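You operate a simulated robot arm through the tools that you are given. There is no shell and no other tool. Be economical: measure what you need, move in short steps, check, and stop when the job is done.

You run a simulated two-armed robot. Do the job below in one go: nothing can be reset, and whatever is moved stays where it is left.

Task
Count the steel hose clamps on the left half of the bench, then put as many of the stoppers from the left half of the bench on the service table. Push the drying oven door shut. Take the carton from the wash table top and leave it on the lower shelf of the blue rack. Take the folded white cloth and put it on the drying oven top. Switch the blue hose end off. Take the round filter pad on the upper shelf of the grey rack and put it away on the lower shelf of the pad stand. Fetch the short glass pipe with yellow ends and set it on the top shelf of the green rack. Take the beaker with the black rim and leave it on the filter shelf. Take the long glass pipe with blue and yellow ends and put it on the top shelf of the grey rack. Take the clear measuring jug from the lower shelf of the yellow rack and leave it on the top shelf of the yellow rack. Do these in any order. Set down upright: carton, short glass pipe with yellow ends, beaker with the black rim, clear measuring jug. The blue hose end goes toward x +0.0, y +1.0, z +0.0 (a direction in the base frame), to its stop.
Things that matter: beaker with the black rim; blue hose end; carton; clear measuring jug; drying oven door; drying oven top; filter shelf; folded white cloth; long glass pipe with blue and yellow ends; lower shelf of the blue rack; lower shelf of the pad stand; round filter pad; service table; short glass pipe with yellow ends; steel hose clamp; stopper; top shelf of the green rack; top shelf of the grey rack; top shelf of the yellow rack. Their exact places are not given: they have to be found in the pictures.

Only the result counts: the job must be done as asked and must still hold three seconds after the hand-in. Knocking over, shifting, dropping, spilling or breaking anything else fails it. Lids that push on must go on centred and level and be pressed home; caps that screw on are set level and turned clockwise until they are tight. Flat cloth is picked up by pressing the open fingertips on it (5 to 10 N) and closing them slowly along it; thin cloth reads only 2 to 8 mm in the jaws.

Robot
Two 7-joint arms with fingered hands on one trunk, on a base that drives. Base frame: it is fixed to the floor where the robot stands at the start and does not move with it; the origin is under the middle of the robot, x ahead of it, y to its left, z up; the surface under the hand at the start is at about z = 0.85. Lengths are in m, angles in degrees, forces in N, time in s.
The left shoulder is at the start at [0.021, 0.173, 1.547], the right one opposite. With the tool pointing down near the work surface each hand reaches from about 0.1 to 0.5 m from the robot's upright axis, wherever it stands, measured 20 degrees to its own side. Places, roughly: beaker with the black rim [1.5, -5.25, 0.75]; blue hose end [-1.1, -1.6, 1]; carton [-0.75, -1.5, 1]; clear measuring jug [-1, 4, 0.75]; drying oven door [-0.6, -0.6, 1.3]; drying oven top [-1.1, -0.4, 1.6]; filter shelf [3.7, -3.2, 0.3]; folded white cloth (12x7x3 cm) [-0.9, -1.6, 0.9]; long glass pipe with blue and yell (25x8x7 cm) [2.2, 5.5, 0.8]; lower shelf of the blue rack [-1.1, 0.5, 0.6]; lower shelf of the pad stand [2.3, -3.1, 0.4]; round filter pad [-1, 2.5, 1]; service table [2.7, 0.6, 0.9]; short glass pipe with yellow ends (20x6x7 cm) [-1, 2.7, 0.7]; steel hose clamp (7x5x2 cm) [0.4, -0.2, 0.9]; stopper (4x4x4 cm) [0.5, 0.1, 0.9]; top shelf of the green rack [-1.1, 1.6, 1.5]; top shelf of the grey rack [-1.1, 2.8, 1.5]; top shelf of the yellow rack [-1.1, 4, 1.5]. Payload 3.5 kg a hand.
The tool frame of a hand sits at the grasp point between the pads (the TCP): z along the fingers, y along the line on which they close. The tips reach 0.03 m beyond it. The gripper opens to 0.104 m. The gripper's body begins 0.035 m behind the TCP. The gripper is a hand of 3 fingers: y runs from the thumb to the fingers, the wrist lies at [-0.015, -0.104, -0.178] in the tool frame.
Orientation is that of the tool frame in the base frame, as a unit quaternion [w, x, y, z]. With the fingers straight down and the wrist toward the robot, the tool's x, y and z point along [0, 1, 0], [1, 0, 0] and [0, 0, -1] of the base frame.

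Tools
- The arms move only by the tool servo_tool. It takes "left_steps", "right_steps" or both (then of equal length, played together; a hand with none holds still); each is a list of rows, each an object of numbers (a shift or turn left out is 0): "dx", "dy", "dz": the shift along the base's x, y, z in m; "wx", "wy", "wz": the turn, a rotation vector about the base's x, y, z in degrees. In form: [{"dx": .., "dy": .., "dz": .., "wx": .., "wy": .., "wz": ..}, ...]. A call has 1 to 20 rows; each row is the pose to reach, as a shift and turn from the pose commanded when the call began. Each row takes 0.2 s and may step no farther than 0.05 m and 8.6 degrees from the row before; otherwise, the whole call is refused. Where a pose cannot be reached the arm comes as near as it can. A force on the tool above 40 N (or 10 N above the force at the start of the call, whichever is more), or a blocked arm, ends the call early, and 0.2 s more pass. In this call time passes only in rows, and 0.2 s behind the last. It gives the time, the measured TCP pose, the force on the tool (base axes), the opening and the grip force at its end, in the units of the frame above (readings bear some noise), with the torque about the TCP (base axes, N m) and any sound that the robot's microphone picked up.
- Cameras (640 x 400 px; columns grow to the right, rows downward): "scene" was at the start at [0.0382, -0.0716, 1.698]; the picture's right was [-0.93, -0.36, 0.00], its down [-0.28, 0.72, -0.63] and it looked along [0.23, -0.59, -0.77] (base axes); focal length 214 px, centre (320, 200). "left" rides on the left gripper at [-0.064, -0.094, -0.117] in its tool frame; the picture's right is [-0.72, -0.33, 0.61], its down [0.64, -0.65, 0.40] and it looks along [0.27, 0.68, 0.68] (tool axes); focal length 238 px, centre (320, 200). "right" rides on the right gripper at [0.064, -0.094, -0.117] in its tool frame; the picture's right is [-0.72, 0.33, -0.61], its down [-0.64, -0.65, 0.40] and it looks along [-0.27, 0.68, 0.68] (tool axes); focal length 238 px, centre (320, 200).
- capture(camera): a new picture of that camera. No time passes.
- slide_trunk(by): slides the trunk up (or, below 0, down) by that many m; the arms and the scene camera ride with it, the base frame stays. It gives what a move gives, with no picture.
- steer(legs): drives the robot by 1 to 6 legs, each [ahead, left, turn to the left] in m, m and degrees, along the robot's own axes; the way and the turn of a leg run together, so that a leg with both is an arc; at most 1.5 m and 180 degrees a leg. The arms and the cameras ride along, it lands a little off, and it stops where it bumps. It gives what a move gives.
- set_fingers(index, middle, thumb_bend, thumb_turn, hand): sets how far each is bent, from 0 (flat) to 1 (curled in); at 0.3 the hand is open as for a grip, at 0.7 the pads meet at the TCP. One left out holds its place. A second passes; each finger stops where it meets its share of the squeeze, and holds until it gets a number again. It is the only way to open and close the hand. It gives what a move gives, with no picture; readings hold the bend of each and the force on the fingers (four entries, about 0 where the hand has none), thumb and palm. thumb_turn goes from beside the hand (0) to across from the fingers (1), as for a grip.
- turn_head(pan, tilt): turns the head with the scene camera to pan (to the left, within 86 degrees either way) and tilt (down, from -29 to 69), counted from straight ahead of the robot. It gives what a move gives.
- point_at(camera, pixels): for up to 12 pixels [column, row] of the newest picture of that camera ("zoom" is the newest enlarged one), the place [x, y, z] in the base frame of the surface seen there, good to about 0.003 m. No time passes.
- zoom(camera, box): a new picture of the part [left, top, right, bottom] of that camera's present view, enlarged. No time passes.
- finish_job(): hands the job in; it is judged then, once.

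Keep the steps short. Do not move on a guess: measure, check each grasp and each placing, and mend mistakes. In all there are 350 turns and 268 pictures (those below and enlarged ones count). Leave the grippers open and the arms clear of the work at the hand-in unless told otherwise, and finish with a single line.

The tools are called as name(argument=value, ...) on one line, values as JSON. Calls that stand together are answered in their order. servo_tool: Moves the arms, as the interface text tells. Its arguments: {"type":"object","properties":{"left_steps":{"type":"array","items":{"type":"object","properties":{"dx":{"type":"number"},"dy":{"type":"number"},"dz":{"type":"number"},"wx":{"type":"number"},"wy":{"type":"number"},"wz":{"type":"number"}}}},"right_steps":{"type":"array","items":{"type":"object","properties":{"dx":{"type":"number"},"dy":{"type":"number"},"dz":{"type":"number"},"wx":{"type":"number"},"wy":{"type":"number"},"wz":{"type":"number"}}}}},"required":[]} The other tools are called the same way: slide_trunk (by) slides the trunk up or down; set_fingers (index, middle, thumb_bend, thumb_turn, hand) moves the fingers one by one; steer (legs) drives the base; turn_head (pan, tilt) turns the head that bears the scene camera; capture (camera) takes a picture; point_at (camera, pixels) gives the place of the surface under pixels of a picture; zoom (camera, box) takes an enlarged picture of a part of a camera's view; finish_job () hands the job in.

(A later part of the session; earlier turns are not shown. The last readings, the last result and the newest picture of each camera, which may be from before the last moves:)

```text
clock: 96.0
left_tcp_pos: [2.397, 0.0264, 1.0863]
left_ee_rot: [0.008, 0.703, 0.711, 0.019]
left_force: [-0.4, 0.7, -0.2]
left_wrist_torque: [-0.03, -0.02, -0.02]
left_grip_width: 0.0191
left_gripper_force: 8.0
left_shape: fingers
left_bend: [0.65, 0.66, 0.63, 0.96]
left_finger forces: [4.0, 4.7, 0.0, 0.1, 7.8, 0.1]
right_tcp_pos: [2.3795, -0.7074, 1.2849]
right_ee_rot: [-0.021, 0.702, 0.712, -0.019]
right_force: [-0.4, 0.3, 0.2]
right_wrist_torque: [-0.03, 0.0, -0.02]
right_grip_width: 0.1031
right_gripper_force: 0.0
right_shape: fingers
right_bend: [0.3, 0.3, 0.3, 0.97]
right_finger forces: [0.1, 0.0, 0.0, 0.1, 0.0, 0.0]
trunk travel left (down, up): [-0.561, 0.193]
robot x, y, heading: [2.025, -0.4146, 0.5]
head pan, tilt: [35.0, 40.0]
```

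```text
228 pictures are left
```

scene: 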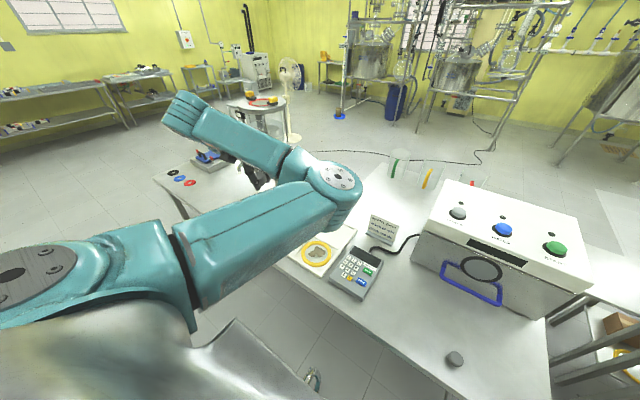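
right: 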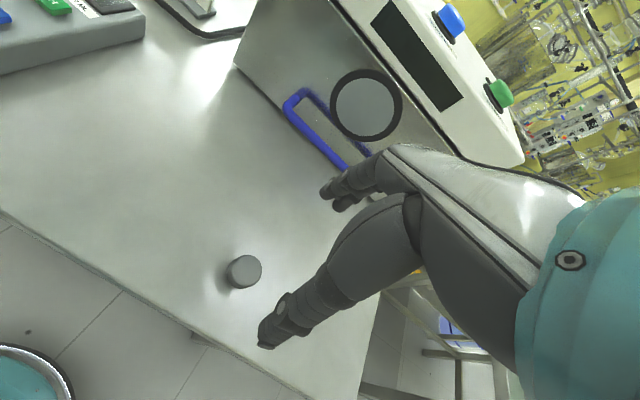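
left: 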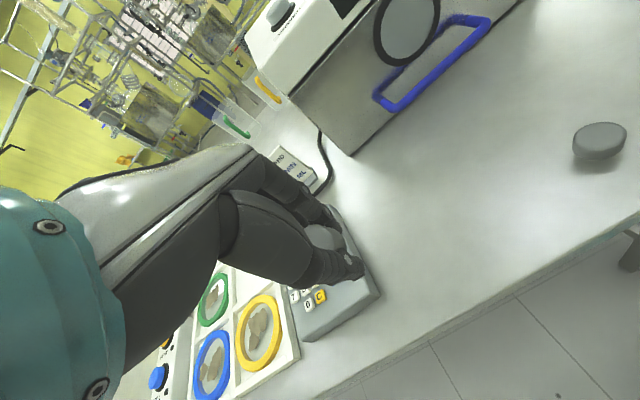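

Works. Move to (2.447, −0.01) and go down to 0.903.

servo_tool(left_steps=[{"dx": 0.03, "dy": -0.02}, {"dx": 0.05, "dy": -0.035}, {"dx": 0.05, "dy": -0.035, "dz": -0.04}, {"dx": 0.05, "dy": -0.035, "dz": -0.08}, {"dx": 0.05, "dy": -0.035, "dz": -0.12}, {"dx": 0.05, "dy": -0.035, "dz": -0.16}, {"dx": 0.05, "dy": -0.035, "dz": -0.18}])

servo_tool(left_steps=[{"dz": -0.003}, {"dz": -0.006}, {"dz": -0.009}, {"dz": -0.012}])

```text
clock: 97.6
left_tcp_pos: [2.4486, -0.0076, 0.9049]
left_ee_rot: [0.007, 0.703, 0.71, 0.019]
left_force: [-1.4, -0.6, -0.7]
left_wrist_torque: [0.0, -0.02, -0.03]
left_grip_width: 0.0188
left_gripper_force: 8.3
left_shape: fingers
left_bend: [0.65, 0.66, 0.63, 0.96]
left_finger forces: [3.6, 4.5, 0.0, 0.0, 7.5, 0.0]
right_tcp_pos: [2.3794, -0.7067, 1.2842]
right_ee_rot: [-0.022, 0.702, 0.711, -0.019]
right_force: [1.2, 0.3, 1.2]
right_wrist_torque: [0.02, -0.03, -0.02]
right_grip_width: 0.103
right_gripper_force: 0.0
right_shape: fingers
right_bend: [0.3, 0.3, 0.3, 0.97]
right_finger forces: [0.1, 0.0, 0.0, 0.0, 0.1, 0.1]
trunk travel left (down, up): [-0.561, 0.193]
robot x, y, heading: [2.0199, -0.4209, 0.6]
head pan, tilt: [35.0, 40.0]
```

```text
clock: 98.6
left_tcp_pos: [2.4484, -0.0085, 0.8944]
left_ee_rot: [0.008, 0.703, 0.71, 0.019]
left_force: [0.7, -0.3, -0.3]
left_wrist_torque: [0.08, 0.0, 0.01]
left_grip_width: 0.0187
left_gripper_force: 7.3
left_shape: fingers
left_bend: [0.65, 0.66, 0.63, 0.96]
left_finger forces: [3.6, 4.5, 0.0, 0.1, 7.5, 0.1]
right_tcp_pos: [2.3801, -0.7078, 1.2844]
right_ee_rot: [-0.021, 0.702, 0.711, -0.019]
right_force: [1.0, -1.4, 0.8]
right_wrist_torque: [0.0, -0.03, -0.04]
right_grip_width: 0.1026
right_gripper_force: 0.1
right_shape: fingers
right_bend: [0.3, 0.3, 0.3, 0.97]
right_finger forces: [0.0, 0.0, 0.0, 0.1, 0.1, 0.1]
trunk travel left (down, up): [-0.561, 0.193]
robot x, y, heading: [2.0252, -0.4188, 0.5]
head pan, tilt: [35.0, 40.0]
```

servo_tool(left_steps=[{"dz": -0.002}, {"dz": -0.004}, {"dz": -0.006}])

zoom(camera="left", box=[220, 150, 460, 330])

```text
clock: 99.6
left_tcp_pos: [2.4525, -0.0065, 0.8941]
left_ee_rot: [0.011, 0.703, 0.711, 0.025]
left_force: [-7.7, -2.6, 21.5]
left_wrist_torque: [-0.24, 0.77, 0.01]
left_grip_width: 0.0189
left_gripper_force: 15.5
left_shape: fingers
left_bend: [0.67, 0.68, 0.64, 0.95]
left_finger forces: [3.0, 2.9, 0.0, 0.0, 24.7, 0.1]
right_tcp_pos: [2.3786, -0.7086, 1.2842]
right_ee_rot: [-0.021, 0.702, 0.712, -0.019]
right_force: [-0.6, -0.1, 0.5]
right_wrist_torque: [0.01, 0.01, 0.02]
right_grip_width: 0.1026
right_gripper_force: 0.1
right_shape: fingers
right_bend: [0.3, 0.3, 0.3, 0.97]
right_finger forces: [0.1, 0.1, 0.0, 0.1, 0.0, 0.1]
trunk travel left (down, up): [-0.561, 0.193]
robot x, y, heading: [2.024, -0.4178, 0.6]
head pan, tilt: [35.0, 40.0]
stopped in row 3 (left hand): the force on the tool passed its limit at 41 N (the readings are from after the stop); the commanded pose is now the measured one
```

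```text
2.22 times, centred on (340, 240) of left
```

zoom: 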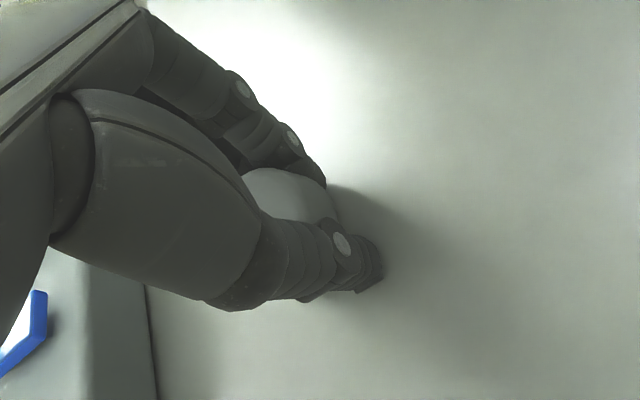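

Contact made. Lift 3 mm, open, and rise.

servo_tool(left_steps=[{"dz": 0.003}])

set_fingers(hand="left", index=0.3, middle=0.3, thumb_bend=0.3)

servo_tool(left_steps=[{"dz": 0.03}, {"dz": 0.07}, {"dz": 0.11}, {"dz": 0.15}, {"dz": 0.2}, {"dz": 0.25}])

turn_head(pan=15, tilt=45)

capture(camera="scene")

```text
clock: 100.0
left_tcp_pos: [2.4509, -0.0056, 0.8936]
left_ee_rot: [0.01, 0.703, 0.711, 0.022]
left_force: [-0.1, -0.6, 3.0]
left_wrist_torque: [-0.05, 0.05, 0.01]
left_grip_width: 0.0179
left_gripper_force: 9.0
left_shape: fingers
left_bend: [0.66, 0.67, 0.64, 0.96]
left_finger forces: [4.0, 4.9, 0.0, 0.0, 9.9, 0.0]
right_tcp_pos: [2.3799, -0.7076, 1.2845]
right_ee_rot: [-0.022, 0.702, 0.711, -0.019]
right_force: [-0.2, -0.3, -1.6]
right_wrist_torque: [0.02, 0.01, 0.02]
right_grip_width: 0.1026
right_gripper_force: 0.0
right_shape: fingers
right_bend: [0.3, 0.3, 0.3, 0.97]
right_finger forces: [0.1, 0.1, 0.1, 0.1, 0.0, 0.1]
trunk travel left (down, up): [-0.561, 0.193]
robot x, y, heading: [2.0245, -0.4195, 0.5]
head pan, tilt: [35.0, 40.0]
```

```text
clock: 101.0
left_tcp_pos: [2.4508, -0.0057, 0.895]
left_ee_rot: [0.01, 0.702, 0.712, 0.024]
left_force: [0.0, 1.0, 0.6]
left_wrist_torque: [0.03, -0.02, 0.01]
left_grip_width: 0.1028
left_gripper_force: 0.1
left_shape: fingers
left_bend: [0.3, 0.3, 0.3, 0.97]
left_finger forces: [0.0, 0.1, 0.1, 0.0, 0.1, 0.0]
right_tcp_pos: [2.3809, -0.7066, 1.2848]
right_ee_rot: [-0.021, 0.703, 0.711, -0.02]
right_force: [-0.9, 0.0, -0.4]
right_wrist_torque: [0.0, 0.02, -0.01]
right_grip_width: 0.1027
right_gripper_force: 0.0
right_shape: fingers
right_bend: [0.3, 0.3, 0.3, 0.97]
right_finger forces: [0.1, 0.1, 0.0, 0.1, 0.0, 0.0]
trunk travel left (down, up): [-0.561, 0.193]
robot x, y, heading: [2.0258, -0.4199, 0.6]
head pan, tilt: [35.0, 40.0]
```

```text
clock: 102.4
left_tcp_pos: [2.4548, -0.0065, 1.1453]
left_ee_rot: [0.009, 0.703, 0.711, 0.023]
left_force: [0.0, 0.0, -0.5]
left_wrist_torque: [0.01, -0.02, -0.02]
left_grip_width: 0.1029
left_gripper_force: 0.1
left_shape: fingers
left_bend: [0.3, 0.3, 0.3, 0.97]
left_finger forces: [0.1, 0.1, 0.0, 0.0, 0.1, 0.0]
right_tcp_pos: [2.3808, -0.7064, 1.2847]
right_ee_rot: [-0.021, 0.702, 0.712, -0.019]
right_force: [-0.5, 1.0, 0.1]
right_wrist_torque: [-0.01, -0.02, -0.03]
right_grip_width: 0.1027
right_gripper_force: 0.1
right_shape: fingers
right_bend: [0.3, 0.3, 0.3, 0.97]
right_finger forces: [0.0, 0.0, 0.0, 0.1, 0.0, 0.0]
trunk travel left (down, up): [-0.561, 0.193]
robot x, y, heading: [2.0233, -0.4181, 0.7]
head pan, tilt: [35.0, 40.0]
```

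```text
clock: 103.2
left_tcp_pos: [2.455, -0.0058, 1.1441]
left_ee_rot: [0.011, 0.702, 0.712, 0.022]
left_force: [-0.7, 0.2, -0.2]
left_wrist_torque: [0.02, -0.02, 0.0]
left_grip_width: 0.1028
left_gripper_force: 0.1
left_shape: fingers
left_bend: [0.3, 0.3, 0.3, 0.97]
left_finger forces: [0.0, 0.1, 0.1, 0.0, 0.0, 0.0]
right_tcp_pos: [2.379, -0.7077, 1.2849]
right_ee_rot: [-0.021, 0.702, 0.712, -0.02]
right_force: [-0.7, 0.1, 0.6]
right_wrist_torque: [0.0, 0.0, 0.0]
right_grip_width: 0.1028
right_gripper_force: 0.0
right_shape: fingers
right_bend: [0.3, 0.3, 0.3, 0.97]
right_finger forces: [0.1, 0.1, 0.2, 0.0, 0.0, 0.1]
trunk travel left (down, up): [-0.561, 0.193]
robot x, y, heading: [2.0231, -0.4241, 0.5]
head pan, tilt: [15.0, 45.0]
```

```text
226 pictures are left
```

scene: 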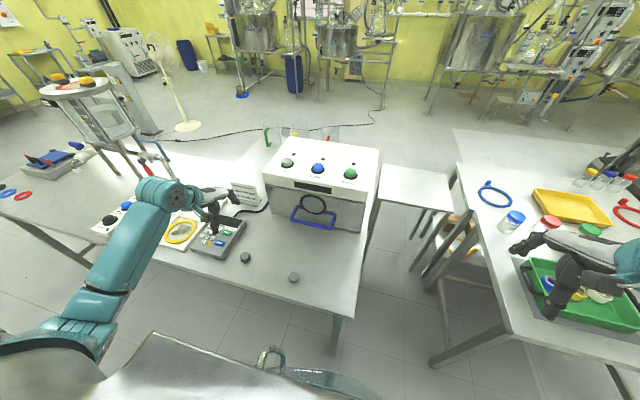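

Both stoppers stand on the service table. Next the beaker, at [1.5, −5.25]. Back off from the table, turn right and look.

steer(legs=[[-0.45, 0, 0], [0, 0, -90]])

turn_head(pan=0, tilt=20)

capture(camera="scene")

```text
clock: 109.7
left_tcp_pos: [2.0043, -0.846, 1.1444]
left_ee_rot: [0.024, 1.0, 0.014, 0.009]
left_force: [0.4, -0.2, -0.1]
left_wrist_torque: [0.01, 0.02, 0.0]
left_grip_width: 0.1026
left_gripper_force: 0.0
left_shape: fingers
left_bend: [0.3, 0.3, 0.3, 0.97]
left_finger forces: [0.0, 0.0, 0.1, 0.0, 0.0, 0.0]
right_tcp_pos: [1.3006, -0.7821, 1.2849]
right_ee_rot: [-0.028, 1.0, 0.014, 0.002]
right_force: [0.2, 0.3, 0.1]
right_wrist_torque: [-0.01, 0.0, 0.02]
right_grip_width: 0.1027
right_gripper_force: 0.1
right_shape: fingers
right_bend: [0.3, 0.3, 0.3, 0.97]
right_finger forces: [0.0, 0.1, 0.0, 0.0, 0.0, 0.1]
trunk travel left (down, up): [-0.561, 0.193]
robot x, y, heading: [1.5845, -0.4232, -88.6]
head pan, tilt: [15.0, 45.0]
```

```text
clock: 110.6
left_tcp_pos: [2.0044, -0.8446, 1.1448]
left_ee_rot: [0.024, 1.0, 0.014, 0.009]
left_force: [0.7, 0.2, 0.6]
left_wrist_torque: [0.0, -0.05, 0.01]
left_grip_width: 0.1028
left_gripper_force: 0.1
left_shape: fingers
left_bend: [0.3, 0.3, 0.3, 0.97]
left_finger forces: [0.0, 0.0, 0.1, 0.1, 0.0, 0.1]
right_tcp_pos: [1.3012, -0.7814, 1.2849]
right_ee_rot: [-0.028, 0.999, 0.015, 0.001]
right_force: [-0.3, 0.0, 0.2]
right_wrist_torque: [-0.01, -0.01, 0.03]
right_grip_width: 0.1028
right_gripper_force: 0.0
right_shape: fingers
right_bend: [0.3, 0.3, 0.3, 0.97]
right_finger forces: [0.1, 0.0, 0.0, 0.1, 0.0, 0.0]
trunk travel left (down, up): [-0.561, 0.193]
robot x, y, heading: [1.5815, -0.4224, -88.5]
head pan, tilt: [0.0, 20.0]
```

```text
225 pictures are left
```

scene: 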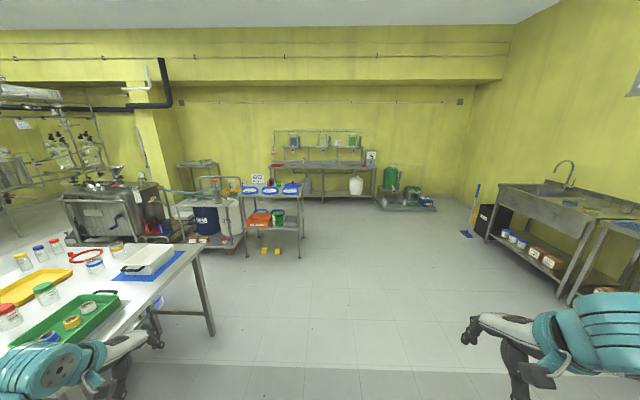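

zoom(camera="scene", box=[160, 120, 460, 270])

steer(legs=[[0, -0.25, -1.5], [1.5, 0, 0], [1.5, 0, 0]])

capture(camera="scene")

```text
2.13 times, centred on (310, 195) of scene
```

zoom: 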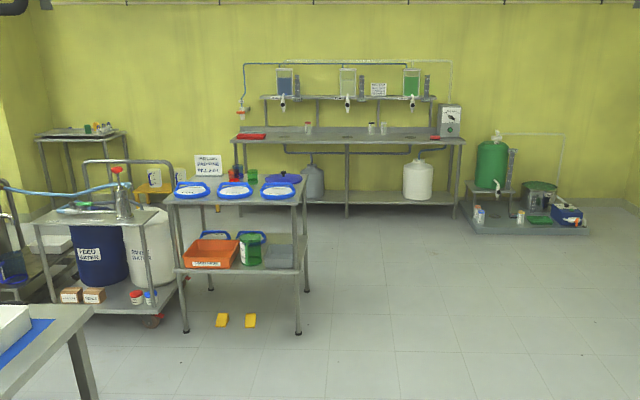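

```text
clock: 126.4
left_tcp_pos: [1.7614, -3.8561, 1.1448]
left_ee_rot: [0.023, 1.0, -0.002, 0.009]
left_force: [-0.9, -0.5, -0.4]
left_wrist_torque: [-0.02, 0.0, 0.05]
left_grip_width: 0.1029
left_gripper_force: 0.1
left_shape: fingers
left_bend: [0.3, 0.3, 0.3, 0.97]
left_finger forces: [0.1, 0.1, 0.0, 0.1, 0.0, 0.1]
right_tcp_pos: [1.0594, -3.7697, 1.2847]
right_ee_rot: [-0.029, 1.0, -0.002, 0.001]
right_force: [0.5, -0.6, 0.0]
right_wrist_torque: [-0.03, 0.0, 0.01]
right_grip_width: 0.1029
right_gripper_force: 0.1
right_shape: fingers
right_bend: [0.3, 0.3, 0.3, 0.97]
right_finger forces: [0.1, 0.1, 0.1, 0.0, 0.0, 0.0]
trunk travel left (down, up): [-0.561, 0.193]
robot x, y, heading: [1.3551, -3.4199, -90.7]
head pan, tilt: [0.0, 20.0]
```

```text
223 pictures are left
```

scene: 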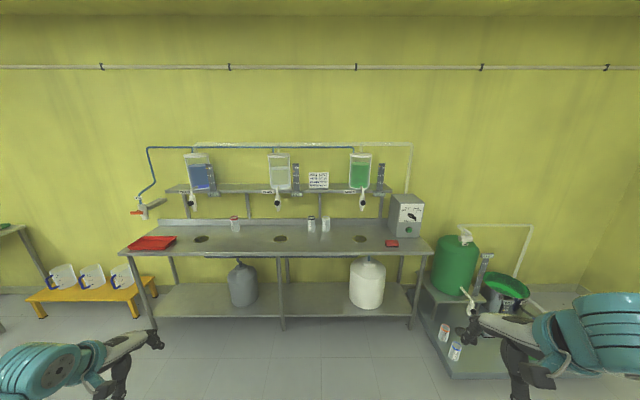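

zoom(camera="scene", box=[200, 190, 420, 290])

point_at(camera="scene", pixels=[[311, 225], [325, 225], [235, 224], [311, 232], [280, 257], [280, 245], [360, 257], [277, 206], [311, 218], [200, 254]])

```text
2.91 times, centred on (310, 240) of scene
```

zoom: 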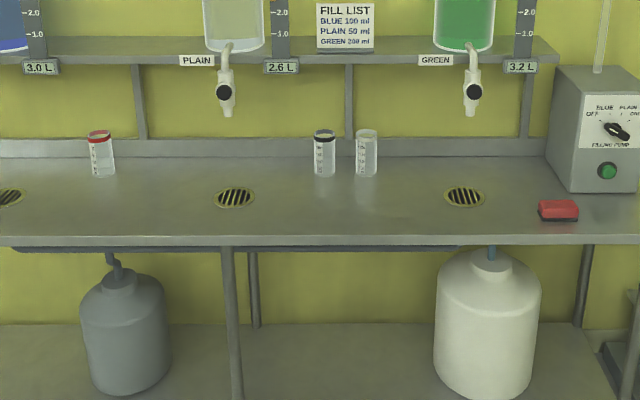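

```text
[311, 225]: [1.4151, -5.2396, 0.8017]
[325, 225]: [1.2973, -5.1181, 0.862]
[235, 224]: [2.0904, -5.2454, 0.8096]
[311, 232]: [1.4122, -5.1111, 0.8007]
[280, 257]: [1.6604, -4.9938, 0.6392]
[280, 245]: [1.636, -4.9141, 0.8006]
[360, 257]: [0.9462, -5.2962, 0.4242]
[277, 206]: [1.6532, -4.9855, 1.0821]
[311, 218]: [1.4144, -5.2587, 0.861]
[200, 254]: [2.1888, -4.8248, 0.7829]
```

Black-rim beaker at (311,225), table z 0.80. Measure the overhead shelf edge and the beaker in a closer view: drive ahead 0.75 first.

steer(legs=[[0.75, 0.1, 0.7]])

turn_head(pan=0, tilt=35)

capture(camera="scene")

```text
clock: 130.5
left_tcp_pos: [1.8635, -4.6051, 1.1445]
left_ee_rot: [0.024, 1.0, 0.004, 0.009]
left_force: [0.3, 0.5, 0.7]
left_wrist_torque: [0.01, 0.01, -0.02]
left_grip_width: 0.1029
left_gripper_force: 0.0
left_shape: fingers
left_bend: [0.3, 0.3, 0.3, 0.97]
left_finger forces: [0.1, 0.1, 0.0, 0.0, 0.0, 0.0]
right_tcp_pos: [1.1626, -4.527, 1.2842]
right_ee_rot: [-0.029, 1.0, 0.004, 0.002]
right_force: [1.1, 1.3, 0.9]
right_wrist_torque: [0.01, -0.01, 0.01]
right_grip_width: 0.1031
right_gripper_force: 0.0
right_shape: fingers
right_bend: [0.3, 0.3, 0.3, 0.97]
right_finger forces: [0.1, 0.0, 0.0, 0.0, 0.0, 0.1]
trunk travel left (down, up): [-0.561, 0.193]
robot x, y, heading: [1.449, -4.1726, -89.6]
head pan, tilt: [0.0, 20.0]
```

```text
clock: 131.3
left_tcp_pos: [1.864, -4.6045, 1.1447]
left_ee_rot: [0.023, 1.0, 0.004, 0.009]
left_force: [-0.3, 0.2, -0.3]
left_wrist_torque: [-0.01, 0.0, 0.01]
left_grip_width: 0.1029
left_gripper_force: 0.1
left_shape: fingers
left_bend: [0.3, 0.3, 0.3, 0.97]
left_finger forces: [0.1, 0.1, 0.0, 0.0, 0.0, 0.0]
right_tcp_pos: [1.1614, -4.5268, 1.285]
right_ee_rot: [-0.029, 1.0, 0.004, 0.001]
right_force: [1.2, 0.5, 0.4]
right_wrist_torque: [0.01, 0.02, 0.0]
right_grip_width: 0.1028
right_gripper_force: 0.1
right_shape: fingers
right_bend: [0.3, 0.3, 0.3, 0.97]
right_finger forces: [0.0, 0.1, 0.0, 0.0, 0.0, 0.0]
trunk travel left (down, up): [-0.561, 0.193]
robot x, y, heading: [1.4506, -4.1726, -89.7]
head pan, tilt: [0.0, 35.0]
```

```text
221 pictures are left
```

scene: 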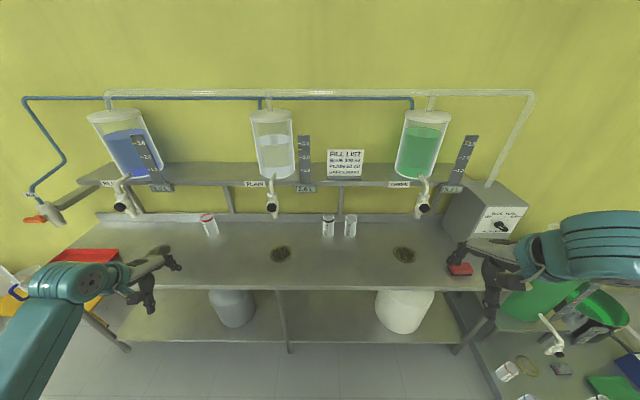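

zoom(camera="scene", box=[280, 165, 400, 245])

point_at(camera="scene", pixels=[[330, 184], [328, 229], [328, 233], [328, 215], [350, 215], [328, 237], [328, 280], [350, 236], [280, 254], [272, 212], [423, 210], [400, 186]])

```text
5.00 times, centred on (340, 205) of scene
```

zoom: 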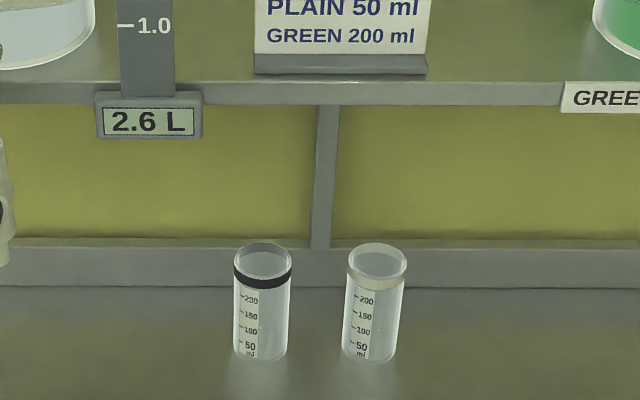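

```text
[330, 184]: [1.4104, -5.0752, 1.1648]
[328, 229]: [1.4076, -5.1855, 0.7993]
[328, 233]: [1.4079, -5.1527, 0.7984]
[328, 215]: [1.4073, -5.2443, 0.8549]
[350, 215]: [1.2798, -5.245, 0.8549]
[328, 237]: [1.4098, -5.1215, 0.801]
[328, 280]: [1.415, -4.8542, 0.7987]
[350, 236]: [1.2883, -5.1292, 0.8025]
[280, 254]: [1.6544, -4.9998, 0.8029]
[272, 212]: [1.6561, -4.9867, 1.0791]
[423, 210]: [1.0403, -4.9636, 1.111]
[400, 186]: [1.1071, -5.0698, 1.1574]
```

Beaker: centre ≈ (1.408, −5.155), Ø ≈ 0.065, z 0.80–0.917, and it stands under a shelf edge (y −5.07, z 1.155). I'll grip it with the left hand closing sideways and pitched forward. First turn the left hand −90° about z.

servo_tool(left_steps=[{"wz": -8}, {"wz": -16}, {"wz": -24}, {"wz": -32}, {"wz": -40}, {"wz": -48}, {"wz": -56}, {"wz": -64}, {"wz": -72}, {"wz": -80}, {"wz": -88}])

servo_tool(left_steps=[{"wx": -8}, {"wx": -16}, {"wx": -24}, {"wx": -32}, {"wx": -40}, {"wx": -48}, {"wx": -54}])

capture(camera="scene")

```text
clock: 133.7
left_tcp_pos: [1.8645, -4.6048, 1.1457]
left_ee_rot: [0.023, 0.721, -0.693, -0.009]
left_force: [0.2, -0.8, -0.7]
left_wrist_torque: [-0.03, 0.01, -0.04]
left_grip_width: 0.1029
left_gripper_force: 0.1
left_shape: fingers
left_bend: [0.3, 0.3, 0.3, 0.97]
left_finger forces: [0.0, 0.1, 0.0, 0.0, 0.0, 0.1]
right_tcp_pos: [1.1622, -4.5267, 1.2847]
right_ee_rot: [-0.029, 1.0, 0.005, 0.001]
right_force: [0.2, -0.7, 0.3]
right_wrist_torque: [-0.01, 0.01, -0.02]
right_grip_width: 0.1029
right_gripper_force: 0.0
right_shape: fingers
right_bend: [0.3, 0.3, 0.3, 0.97]
right_finger forces: [0.0, 0.0, 0.1, 0.1, 0.1, 0.0]
trunk travel left (down, up): [-0.561, 0.193]
robot x, y, heading: [1.453, -4.1706, -90.0]
head pan, tilt: [0.0, 35.0]
```

```text
clock: 135.3
left_tcp_pos: [1.8637, -4.6054, 1.1456]
left_ee_rot: [0.349, 0.632, -0.621, 0.306]
left_force: [-1.1, -0.4, 0.3]
left_wrist_torque: [-0.02, 0.01, 0.03]
left_grip_width: 0.1026
left_gripper_force: 0.1
left_shape: fingers
left_bend: [0.3, 0.3, 0.3, 0.97]
left_finger forces: [0.0, 0.0, 0.0, 0.0, 0.0, 0.1]
right_tcp_pos: [1.163, -4.526, 1.2841]
right_ee_rot: [-0.029, 1.0, 0.005, 0.002]
right_force: [-0.2, 0.1, -0.1]
right_wrist_torque: [-0.01, -0.03, 0.0]
right_grip_width: 0.1027
right_gripper_force: 0.0
right_shape: fingers
right_bend: [0.3, 0.3, 0.3, 0.97]
right_finger forces: [0.0, 0.0, 0.1, 0.0, 0.0, 0.0]
trunk travel left (down, up): [-0.561, 0.193]
robot x, y, heading: [1.4508, -4.1756, -89.7]
head pan, tilt: [0.0, 35.0]
```

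```text
219 pictures are left
```

scene: 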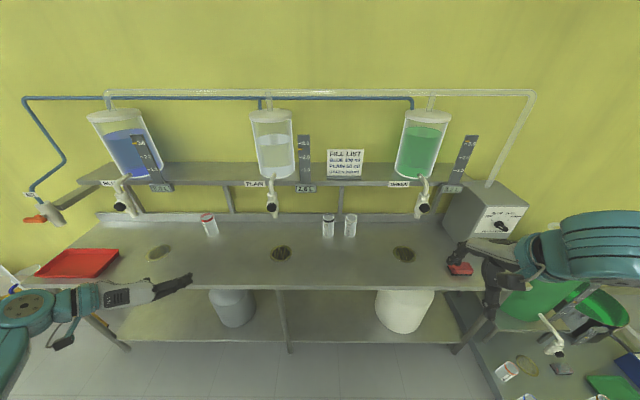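

The pitched posture works. Lower the left hand a bit and inward, retract the right hand, then drive ahead 0.3 / right 0.3.

servo_tool(left_steps=[{"dx": -0.03, "dz": -0.03, "wy": -1.5}, {"dx": -0.06, "dz": -0.06, "wy": -3.4}, {"dx": -0.08, "dz": -0.1, "wy": -3.4}, {"dx": -0.1, "dz": -0.14, "wy": -3.4}], right_steps=[{"dy": 0.03}, {"dy": 0.06}, {"dy": 0.09}, {"dy": 0.11}])

steer(legs=[[0.3, -0.3, 0]])

turn_head(pan=15, tilt=45)

capture(camera="scene")

capture(camera="left")

```text
clock: 136.3
left_tcp_pos: [1.7635, -4.6053, 1.0038]
left_ee_rot: [-0.329, -0.622, 0.632, -0.324]
left_force: [-0.6, -0.4, -0.4]
left_wrist_torque: [0.01, -0.02, -0.02]
left_grip_width: 0.103
left_gripper_force: 0.1
left_shape: fingers
left_bend: [0.3, 0.3, 0.3, 0.97]
left_finger forces: [0.1, 0.0, 0.1, 0.0, 0.1, 0.1]
right_tcp_pos: [1.1204, -4.5023, 1.2862]
right_ee_rot: [-0.029, 1.0, 0.005, 0.001]
right_force: [0.1, -0.2, -0.2]
right_wrist_torque: [-0.01, 0.03, -0.01]
right_grip_width: 0.1029
right_gripper_force: 0.1
right_shape: fingers
right_bend: [0.3, 0.3, 0.3, 0.97]
right_finger forces: [0.0, 0.0, 0.0, 0.0, 0.0, 0.0]
right hand out of reach, approached as far as the arm can: row 1, 2, 3, 4
trunk travel left (down, up): [-0.561, 0.193]
robot x, y, heading: [1.45, -4.174, -89.7]
head pan, tilt: [0.0, 35.0]
```

```text
clock: 138.9
left_tcp_pos: [1.4698, -4.9102, 1.0043]
left_ee_rot: [-0.33, -0.621, 0.633, -0.323]
left_force: [0.6, -0.7, 0.2]
left_wrist_torque: [-0.01, 0.03, -0.03]
left_grip_width: 0.1032
left_gripper_force: 0.1
left_shape: fingers
left_bend: [0.3, 0.3, 0.3, 0.97]
left_finger forces: [0.0, 0.1, 0.0, 0.1, 0.0, 0.0]
right_tcp_pos: [0.8279, -4.8034, 1.2866]
right_ee_rot: [-0.029, 1.0, 0.002, 0.002]
right_force: [0.0, 0.7, -0.7]
right_wrist_torque: [-0.02, 0.0, 0.0]
right_grip_width: 0.1029
right_gripper_force: 0.1
right_shape: fingers
right_bend: [0.3, 0.3, 0.3, 0.97]
right_finger forces: [0.0, 0.1, 0.0, 0.0, 0.0, 0.0]
trunk travel left (down, up): [-0.561, 0.193]
robot x, y, heading: [1.1571, -4.4777, -90.1]
head pan, tilt: [0.0, 35.0]
```

```text
clock: 139.7
left_tcp_pos: [1.4697, -4.9088, 1.0046]
left_ee_rot: [-0.331, -0.621, 0.633, -0.323]
left_force: [0.9, -1.5, 1.1]
left_wrist_torque: [0.04, 0.04, -0.01]
left_grip_width: 0.1029
left_gripper_force: 0.1
left_shape: fingers
left_bend: [0.3, 0.3, 0.3, 0.97]
left_finger forces: [0.1, 0.0, 0.0, 0.1, 0.0, 0.0]
right_tcp_pos: [0.8286, -4.8036, 1.2863]
right_ee_rot: [-0.03, 1.0, 0.001, 0.002]
right_force: [1.0, 1.2, -0.1]
right_wrist_torque: [0.03, 0.02, 0.0]
right_grip_width: 0.1029
right_gripper_force: 0.2
right_shape: fingers
right_bend: [0.3, 0.3, 0.3, 0.97]
right_finger forces: [0.1, 0.0, 0.0, 0.0, 0.0, 0.0]
trunk travel left (down, up): [-0.561, 0.193]
robot x, y, heading: [1.1597, -4.4747, -90.2]
head pan, tilt: [15.0, 45.0]
```

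```text
218 pictures are left
```

scene: 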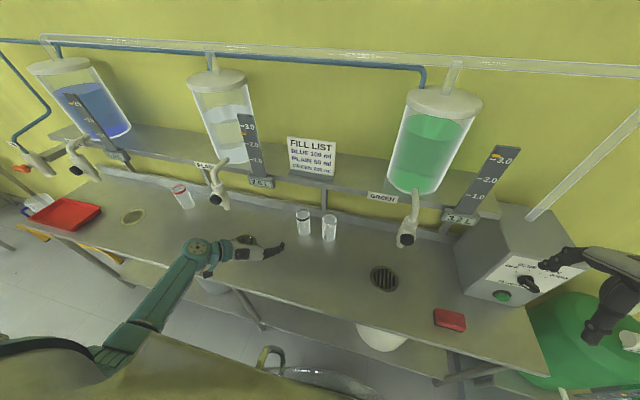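

```text
217 pictures are left
```

left: 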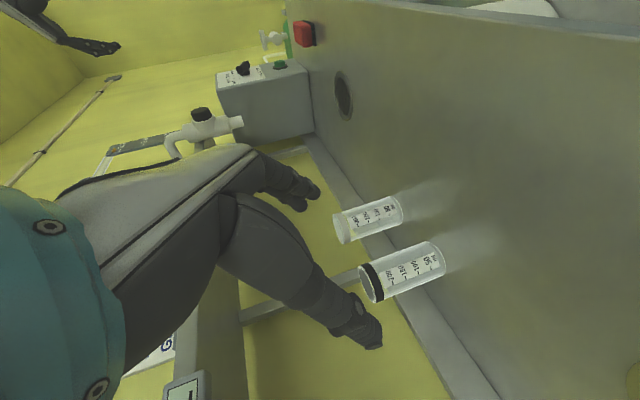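

point_at(camera="left", pixels=[[410, 268], [430, 262], [390, 276], [373, 283], [442, 260], [385, 212], [368, 270]])

point_at(camera="scene", pixels=[[302, 212], [302, 222], [302, 235], [329, 240], [328, 228]])

zoom(camera="scene", box=[270, 190, 360, 250])

```text
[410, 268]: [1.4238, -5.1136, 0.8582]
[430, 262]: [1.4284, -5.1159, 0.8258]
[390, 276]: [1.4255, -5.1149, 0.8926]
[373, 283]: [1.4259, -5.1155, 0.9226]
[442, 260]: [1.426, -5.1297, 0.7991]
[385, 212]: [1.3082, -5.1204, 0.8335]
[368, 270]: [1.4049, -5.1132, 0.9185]
```

```text
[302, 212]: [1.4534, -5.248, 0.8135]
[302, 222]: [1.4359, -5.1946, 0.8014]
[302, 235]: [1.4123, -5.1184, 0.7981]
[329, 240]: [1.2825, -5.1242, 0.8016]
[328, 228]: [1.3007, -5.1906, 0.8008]
```

```text
6.67 times, centred on (315, 220) of scene
```

zoom: 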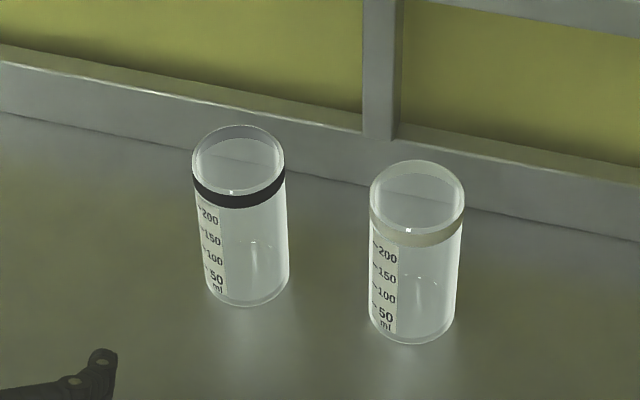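

Beaker centre ≈ (1.411, −5.145), rim z ≈ 0.925. Narrow the opening a little (bend 0.36), and go to a pre-grasp at (1.411, −5.032, 0.963).

set_fingers(hand="left", index=0.36, middle=0.36, thumb_bend=0.36)

servo_tool(left_steps=[{"dx": -0.03, "dy": -0.02, "dz": -0.01}, {"dx": -0.0585, "dy": -0.05, "dz": -0.02}, {"dx": -0.0585, "dy": -0.09, "dz": -0.03}, {"dx": -0.0585, "dy": -0.122, "dz": -0.041}])

capture(camera="left")

zoom(camera="scene", box=[240, 180, 380, 270])

```text
clock: 140.7
left_tcp_pos: [1.4705, -4.9086, 1.0035]
left_ee_rot: [-0.331, -0.622, 0.633, -0.322]
left_force: [0.0, 0.3, -0.6]
left_wrist_torque: [0.0, 0.03, 0.0]
left_grip_width: 0.0887
left_gripper_force: 0.0
left_shape: fingers
left_bend: [0.36, 0.36, 0.36, 0.97]
left_finger forces: [0.1, 0.1, 0.0, 0.1, 0.0, 0.0]
right_tcp_pos: [0.8286, -4.8028, 1.2867]
right_ee_rot: [-0.028, 1.0, 0.001, 0.001]
right_force: [-0.9, 0.5, 0.6]
right_wrist_torque: [0.02, 0.03, 0.01]
right_grip_width: 0.103
right_gripper_force: 0.1
right_shape: fingers
right_bend: [0.3, 0.3, 0.3, 0.97]
right_finger forces: [0.0, 0.0, 0.0, 0.0, 0.0, 0.0]
trunk travel left (down, up): [-0.561, 0.193]
robot x, y, heading: [1.1555, -4.4764, -90.0]
head pan, tilt: [15.0, 45.0]
```

```text
clock: 141.7
left_tcp_pos: [1.4109, -5.0324, 0.963]
left_ee_rot: [-0.331, -0.622, 0.632, -0.324]
left_force: [0.0, 0.5, 0.1]
left_wrist_torque: [-0.04, 0.05, -0.02]
left_grip_width: 0.0887
left_gripper_force: 0.1
left_shape: fingers
left_bend: [0.36, 0.36, 0.36, 0.97]
left_finger forces: [0.0, 0.1, 0.0, 0.0, 0.0, 0.1]
right_tcp_pos: [0.8276, -4.8038, 1.2863]
right_ee_rot: [-0.029, 1.0, 0.002, 0.002]
right_force: [0.5, -0.2, 0.0]
right_wrist_torque: [0.03, -0.02, 0.02]
right_grip_width: 0.1032
right_gripper_force: 0.0
right_shape: fingers
right_bend: [0.3, 0.3, 0.3, 0.97]
right_finger forces: [0.0, 0.1, 0.0, 0.0, 0.0, 0.0]
trunk travel left (down, up): [-0.561, 0.193]
robot x, y, heading: [1.1594, -4.4774, -89.9]
head pan, tilt: [15.0, 45.0]
```

```text
215 pictures are left
```

left: 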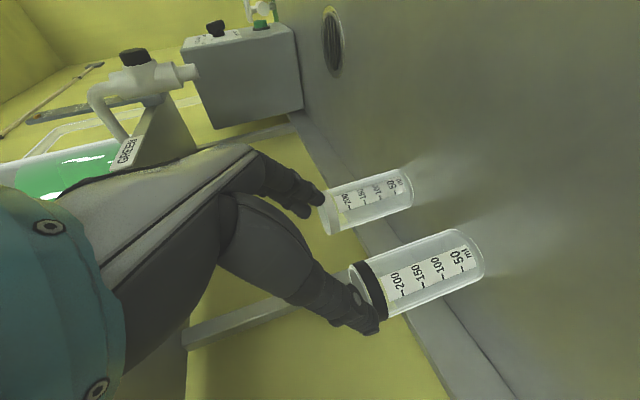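

```text
4.44 times, centred on (310, 225) of scene
```

zoom: 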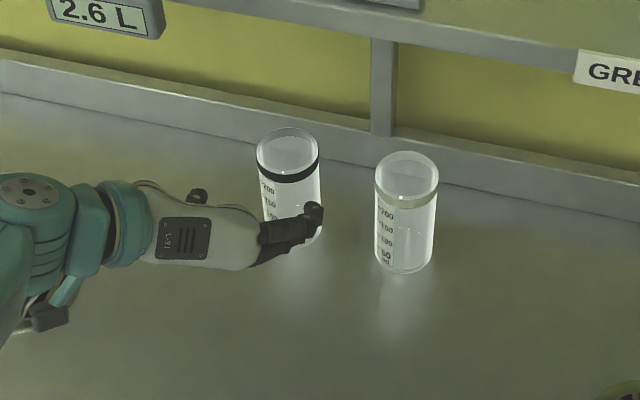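

Lined up. Advance 0.12 along the tool axis in small steps.

servo_tool(left_steps=[{"dy": -0.025, "dz": -0.017}, {"dy": -0.05, "dz": -0.034}, {"dy": -0.075, "dz": -0.052}, {"dy": -0.098, "dz": -0.068}])

capture(camera="left")

zoom(camera="scene", box=[240, 180, 380, 270])

```text
clock: 142.7
left_tcp_pos: [1.4008, -5.0501, 0.9644]
left_ee_rot: [-0.33, -0.621, 0.633, -0.323]
left_force: [0.0, 0.1, 0.0]
left_wrist_torque: [0.03, -0.01, 0.02]
left_grip_width: 0.0885
left_gripper_force: 0.1
left_shape: fingers
left_bend: [0.36, 0.36, 0.36, 0.97]
left_finger forces: [0.1, 0.0, 0.0, 0.0, 0.0, 0.0]
left hand out of reach, approached as far as the arm can: row 1, 2, 3, 4
right_tcp_pos: [0.8284, -4.8033, 1.2875]
right_ee_rot: [-0.029, 1.0, 0.002, 0.002]
right_force: [0.8, 0.0, 0.1]
right_wrist_torque: [0.03, 0.0, 0.01]
right_grip_width: 0.1028
right_gripper_force: 0.0
right_shape: fingers
right_bend: [0.3, 0.3, 0.3, 0.97]
right_finger forces: [0.0, 0.1, 0.1, 0.0, 0.1, 0.1]
trunk travel left (down, up): [-0.561, 0.193]
robot x, y, heading: [1.16, -4.4745, -89.8]
head pan, tilt: [15.0, 45.0]
```

```text
213 pictures are left
```

left: 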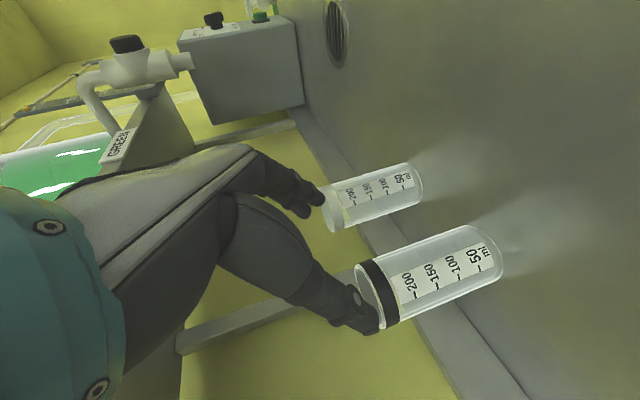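

```text
4.44 times, centred on (310, 225) of scene
```

zoom: 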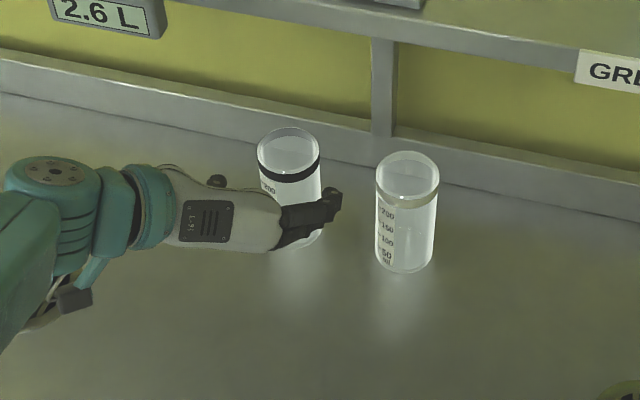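

Reach limit; the base must come ~0.08 closer. Check the pump box height under the right hand first, and lift the left hand a little.

point_at(camera="scene", pixels=[[510, 225], [480, 250], [530, 215], [545, 215], [620, 330]])

servo_tool(left_steps=[{"dx": 0.005, "dy": 0.02, "dz": 0.01}, {"dx": 0.01, "dy": 0.04, "dz": 0.02}])

```text
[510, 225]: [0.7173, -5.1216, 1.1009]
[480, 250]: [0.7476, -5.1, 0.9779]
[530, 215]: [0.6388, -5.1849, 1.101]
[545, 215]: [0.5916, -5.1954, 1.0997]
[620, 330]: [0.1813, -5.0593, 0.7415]
```

```text
clock: 143.2
left_tcp_pos: [1.4102, -5.0124, 0.9843]
left_ee_rot: [-0.331, -0.621, 0.633, -0.323]
left_force: [0.2, -0.1, -1.0]
left_wrist_torque: [0.04, 0.01, -0.02]
left_grip_width: 0.0887
left_gripper_force: 0.0
left_shape: fingers
left_bend: [0.36, 0.36, 0.36, 0.97]
left_finger forces: [0.0, 0.1, 0.0, 0.0, 0.0, 0.1]
right_tcp_pos: [0.8287, -4.8025, 1.2866]
right_ee_rot: [-0.029, 1.0, 0.001, 0.002]
right_force: [0.4, -0.2, -0.5]
right_wrist_torque: [0.03, 0.0, 0.01]
right_grip_width: 0.103
right_gripper_force: 0.1
right_shape: fingers
right_bend: [0.3, 0.3, 0.3, 0.97]
right_finger forces: [0.1, 0.0, 0.1, 0.0, 0.0, 0.0]
trunk travel left (down, up): [-0.561, 0.193]
robot x, y, heading: [1.1593, -4.4745, -89.8]
head pan, tilt: [15.0, 45.0]
```

steer(legs=[[0.09, 0, 0]])

servo_tool(left_steps=[{"dy": 0.03, "dz": 0.0}, {"dy": 0.055, "dz": -0.01}])

capture(camera="left")

```text
clock: 144.3
left_tcp_pos: [1.4097, -5.1009, 0.9836]
left_ee_rot: [-0.33, -0.621, 0.634, -0.322]
left_force: [-0.4, -0.5, -0.4]
left_wrist_torque: [0.0, -0.01, 0.03]
left_grip_width: 0.0885
left_gripper_force: 0.1
left_shape: fingers
left_bend: [0.36, 0.36, 0.36, 0.97]
left_finger forces: [0.1, 0.0, 0.0, 0.1, 0.1, 0.0]
right_tcp_pos: [0.8282, -4.8919, 1.286]
right_ee_rot: [-0.029, 1.0, 0.0, 0.002]
right_force: [-1.2, 0.6, 0.3]
right_wrist_torque: [-0.01, -0.01, 0.0]
right_grip_width: 0.1031
right_gripper_force: 0.0
right_shape: fingers
right_bend: [0.3, 0.3, 0.3, 0.97]
right_finger forces: [0.0, 0.1, 0.0, 0.1, 0.0, 0.1]
trunk travel left (down, up): [-0.561, 0.193]
robot x, y, heading: [1.1589, -4.5637, -90.1]
head pan, tilt: [15.0, 45.0]
```

```text
clock: 144.9
left_tcp_pos: [1.4111, -5.0453, 0.9755]
left_ee_rot: [-0.33, -0.622, 0.633, -0.323]
left_force: [-0.4, -0.5, -0.8]
left_wrist_torque: [-0.01, -0.01, -0.01]
left_grip_width: 0.0886
left_gripper_force: 0.1
left_shape: fingers
left_bend: [0.36, 0.36, 0.36, 0.97]
left_finger forces: [0.0, 0.0, 0.0, 0.0, 0.0, 0.0]
right_tcp_pos: [0.8283, -4.8912, 1.2859]
right_ee_rot: [-0.03, 1.0, 0.001, 0.002]
right_force: [-0.1, -0.2, 0.2]
right_wrist_torque: [0.01, 0.01, 0.03]
right_grip_width: 0.1028
right_gripper_force: 0.1
right_shape: fingers
right_bend: [0.3, 0.3, 0.3, 0.97]
right_finger forces: [0.0, 0.0, 0.1, 0.0, 0.0, 0.0]
trunk travel left (down, up): [-0.561, 0.193]
robot x, y, heading: [1.1601, -4.5621, -90.2]
head pan, tilt: [15.0, 45.0]
```

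```text
211 pictures are left
```

left: 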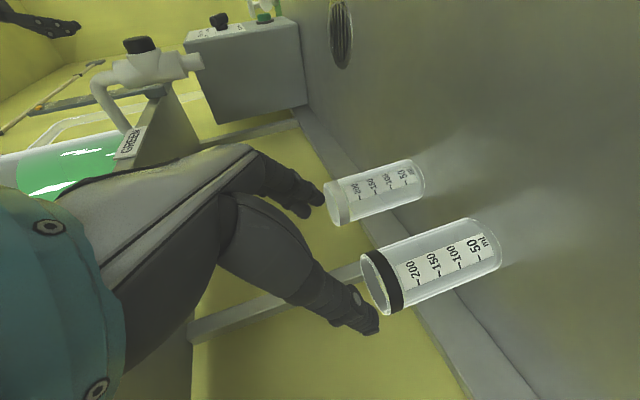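

Advance to (1.411, −5.13, 0.895).

servo_tool(left_steps=[{"dy": -0.018, "dz": -0.03}, {"dy": -0.04, "dz": -0.05}, {"dy": -0.065, "dz": -0.067}, {"dy": -0.085, "dz": -0.08}])

capture(camera="left")

zoom(camera="scene", box=[240, 170, 400, 280])

```text
clock: 145.9
left_tcp_pos: [1.4062, -5.1035, 0.9434]
left_ee_rot: [-0.331, -0.621, 0.633, -0.322]
left_force: [-0.8, 0.2, -0.3]
left_wrist_torque: [-0.04, 0.02, 0.0]
left_grip_width: 0.0884
left_gripper_force: 0.0
left_shape: fingers
left_bend: [0.36, 0.36, 0.36, 0.98]
left_finger forces: [0.0, 0.0, 0.0, 0.0, 0.0, 0.2]
left hand out of reach, approached as far as the arm can: row 2, 3, 4
right_tcp_pos: [0.8287, -4.8922, 1.2868]
right_ee_rot: [-0.029, 1.0, 0.001, 0.002]
right_force: [-0.1, -0.6, 0.0]
right_wrist_torque: [0.0, -0.01, 0.02]
right_grip_width: 0.1032
right_gripper_force: 0.0
right_shape: fingers
right_bend: [0.3, 0.3, 0.3, 0.97]
right_finger forces: [0.1, 0.0, 0.0, 0.0, 0.0, 0.1]
trunk travel left (down, up): [-0.561, 0.193]
robot x, y, heading: [1.1612, -4.5667, -90.1]
head pan, tilt: [15.0, 45.0]
```

```text
210 pictures are left
```

left: 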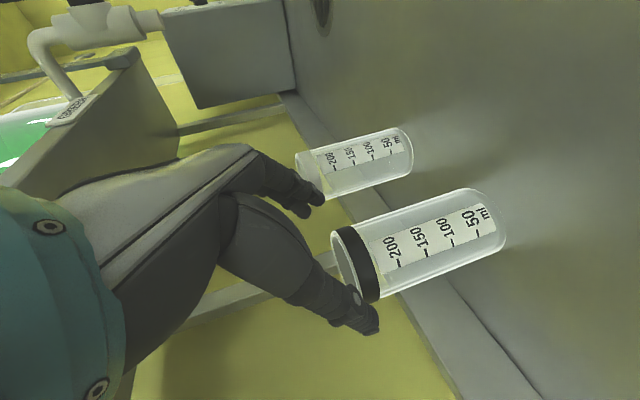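

```text
3.64 times, centred on (320, 225) of scene
```

zoom: 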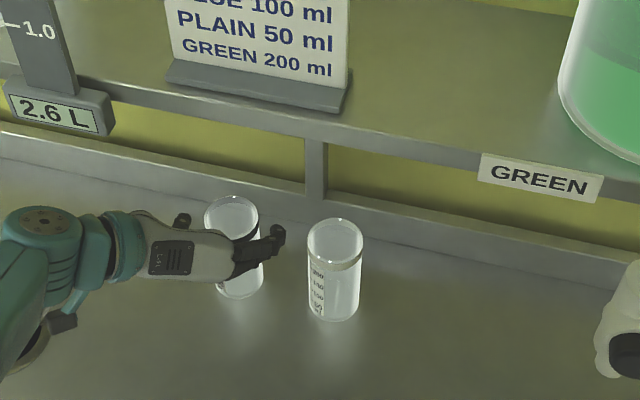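

Height limit: lower the trunk 0.1 with the hand pulled back and up first.

servo_tool(left_steps=[{"dy": 0.03, "dz": 0.02}, {"dy": 0.06, "dz": 0.05}, {"dy": 0.07, "dz": 0.09}])

slide_trunk(by=-0.1)

capture(camera="left")

```text
clock: 146.8
left_tcp_pos: [1.4041, -5.0319, 1.0364]
left_ee_rot: [-0.33, -0.621, 0.633, -0.323]
left_force: [0.2, 0.0, 0.1]
left_wrist_torque: [0.01, -0.01, 0.01]
left_grip_width: 0.0889
left_gripper_force: 0.1
left_shape: fingers
left_bend: [0.36, 0.36, 0.36, 0.98]
left_finger forces: [0.1, 0.0, 0.0, 0.0, 0.1, 0.1]
right_tcp_pos: [0.8276, -4.8911, 1.2886]
right_ee_rot: [-0.029, 1.0, 0.001, 0.002]
right_force: [0.3, 0.1, 0.4]
right_wrist_torque: [0.01, -0.02, -0.01]
right_grip_width: 0.1028
right_gripper_force: 0.0
right_shape: fingers
right_bend: [0.3, 0.3, 0.3, 0.97]
right_finger forces: [0.1, 0.0, 0.1, 0.1, 0.0, 0.0]
trunk travel left (down, up): [-0.561, 0.193]
robot x, y, heading: [1.1621, -4.5635, -90.0]
head pan, tilt: [15.0, 45.0]
```

```text
clock: 148.1
left_tcp_pos: [1.4056, -5.0326, 0.9368]
left_ee_rot: [-0.331, -0.62, 0.633, -0.324]
left_force: [-0.6, -0.3, -0.9]
left_wrist_torque: [-0.02, 0.02, -0.01]
left_grip_width: 0.0886
left_gripper_force: 0.0
left_shape: fingers
left_bend: [0.36, 0.36, 0.36, 0.98]
left_finger forces: [0.1, 0.0, 0.1, 0.0, 0.1, 0.0]
right_tcp_pos: [0.8278, -4.8958, 1.1793]
right_ee_rot: [-0.04, 0.999, 0.001, 0.003]
right_force: [-0.3, 0.3, -0.1]
right_wrist_torque: [0.01, 0.0, 0.0]
right_grip_width: 0.1028
right_gripper_force: 0.0
right_shape: fingers
right_bend: [0.3, 0.3, 0.3, 0.97]
right_finger forces: [0.0, 0.0, 0.0, 0.0, 0.0, 0.0]
trunk travel left (down, up): [-0.461, 0.293]
robot x, y, heading: [1.16, -4.5632, -90.1]
head pan, tilt: [15.0, 45.0]
```

```text
208 pictures are left
```

left: 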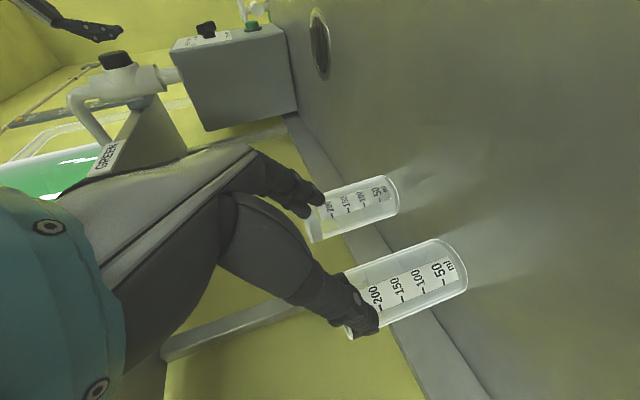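

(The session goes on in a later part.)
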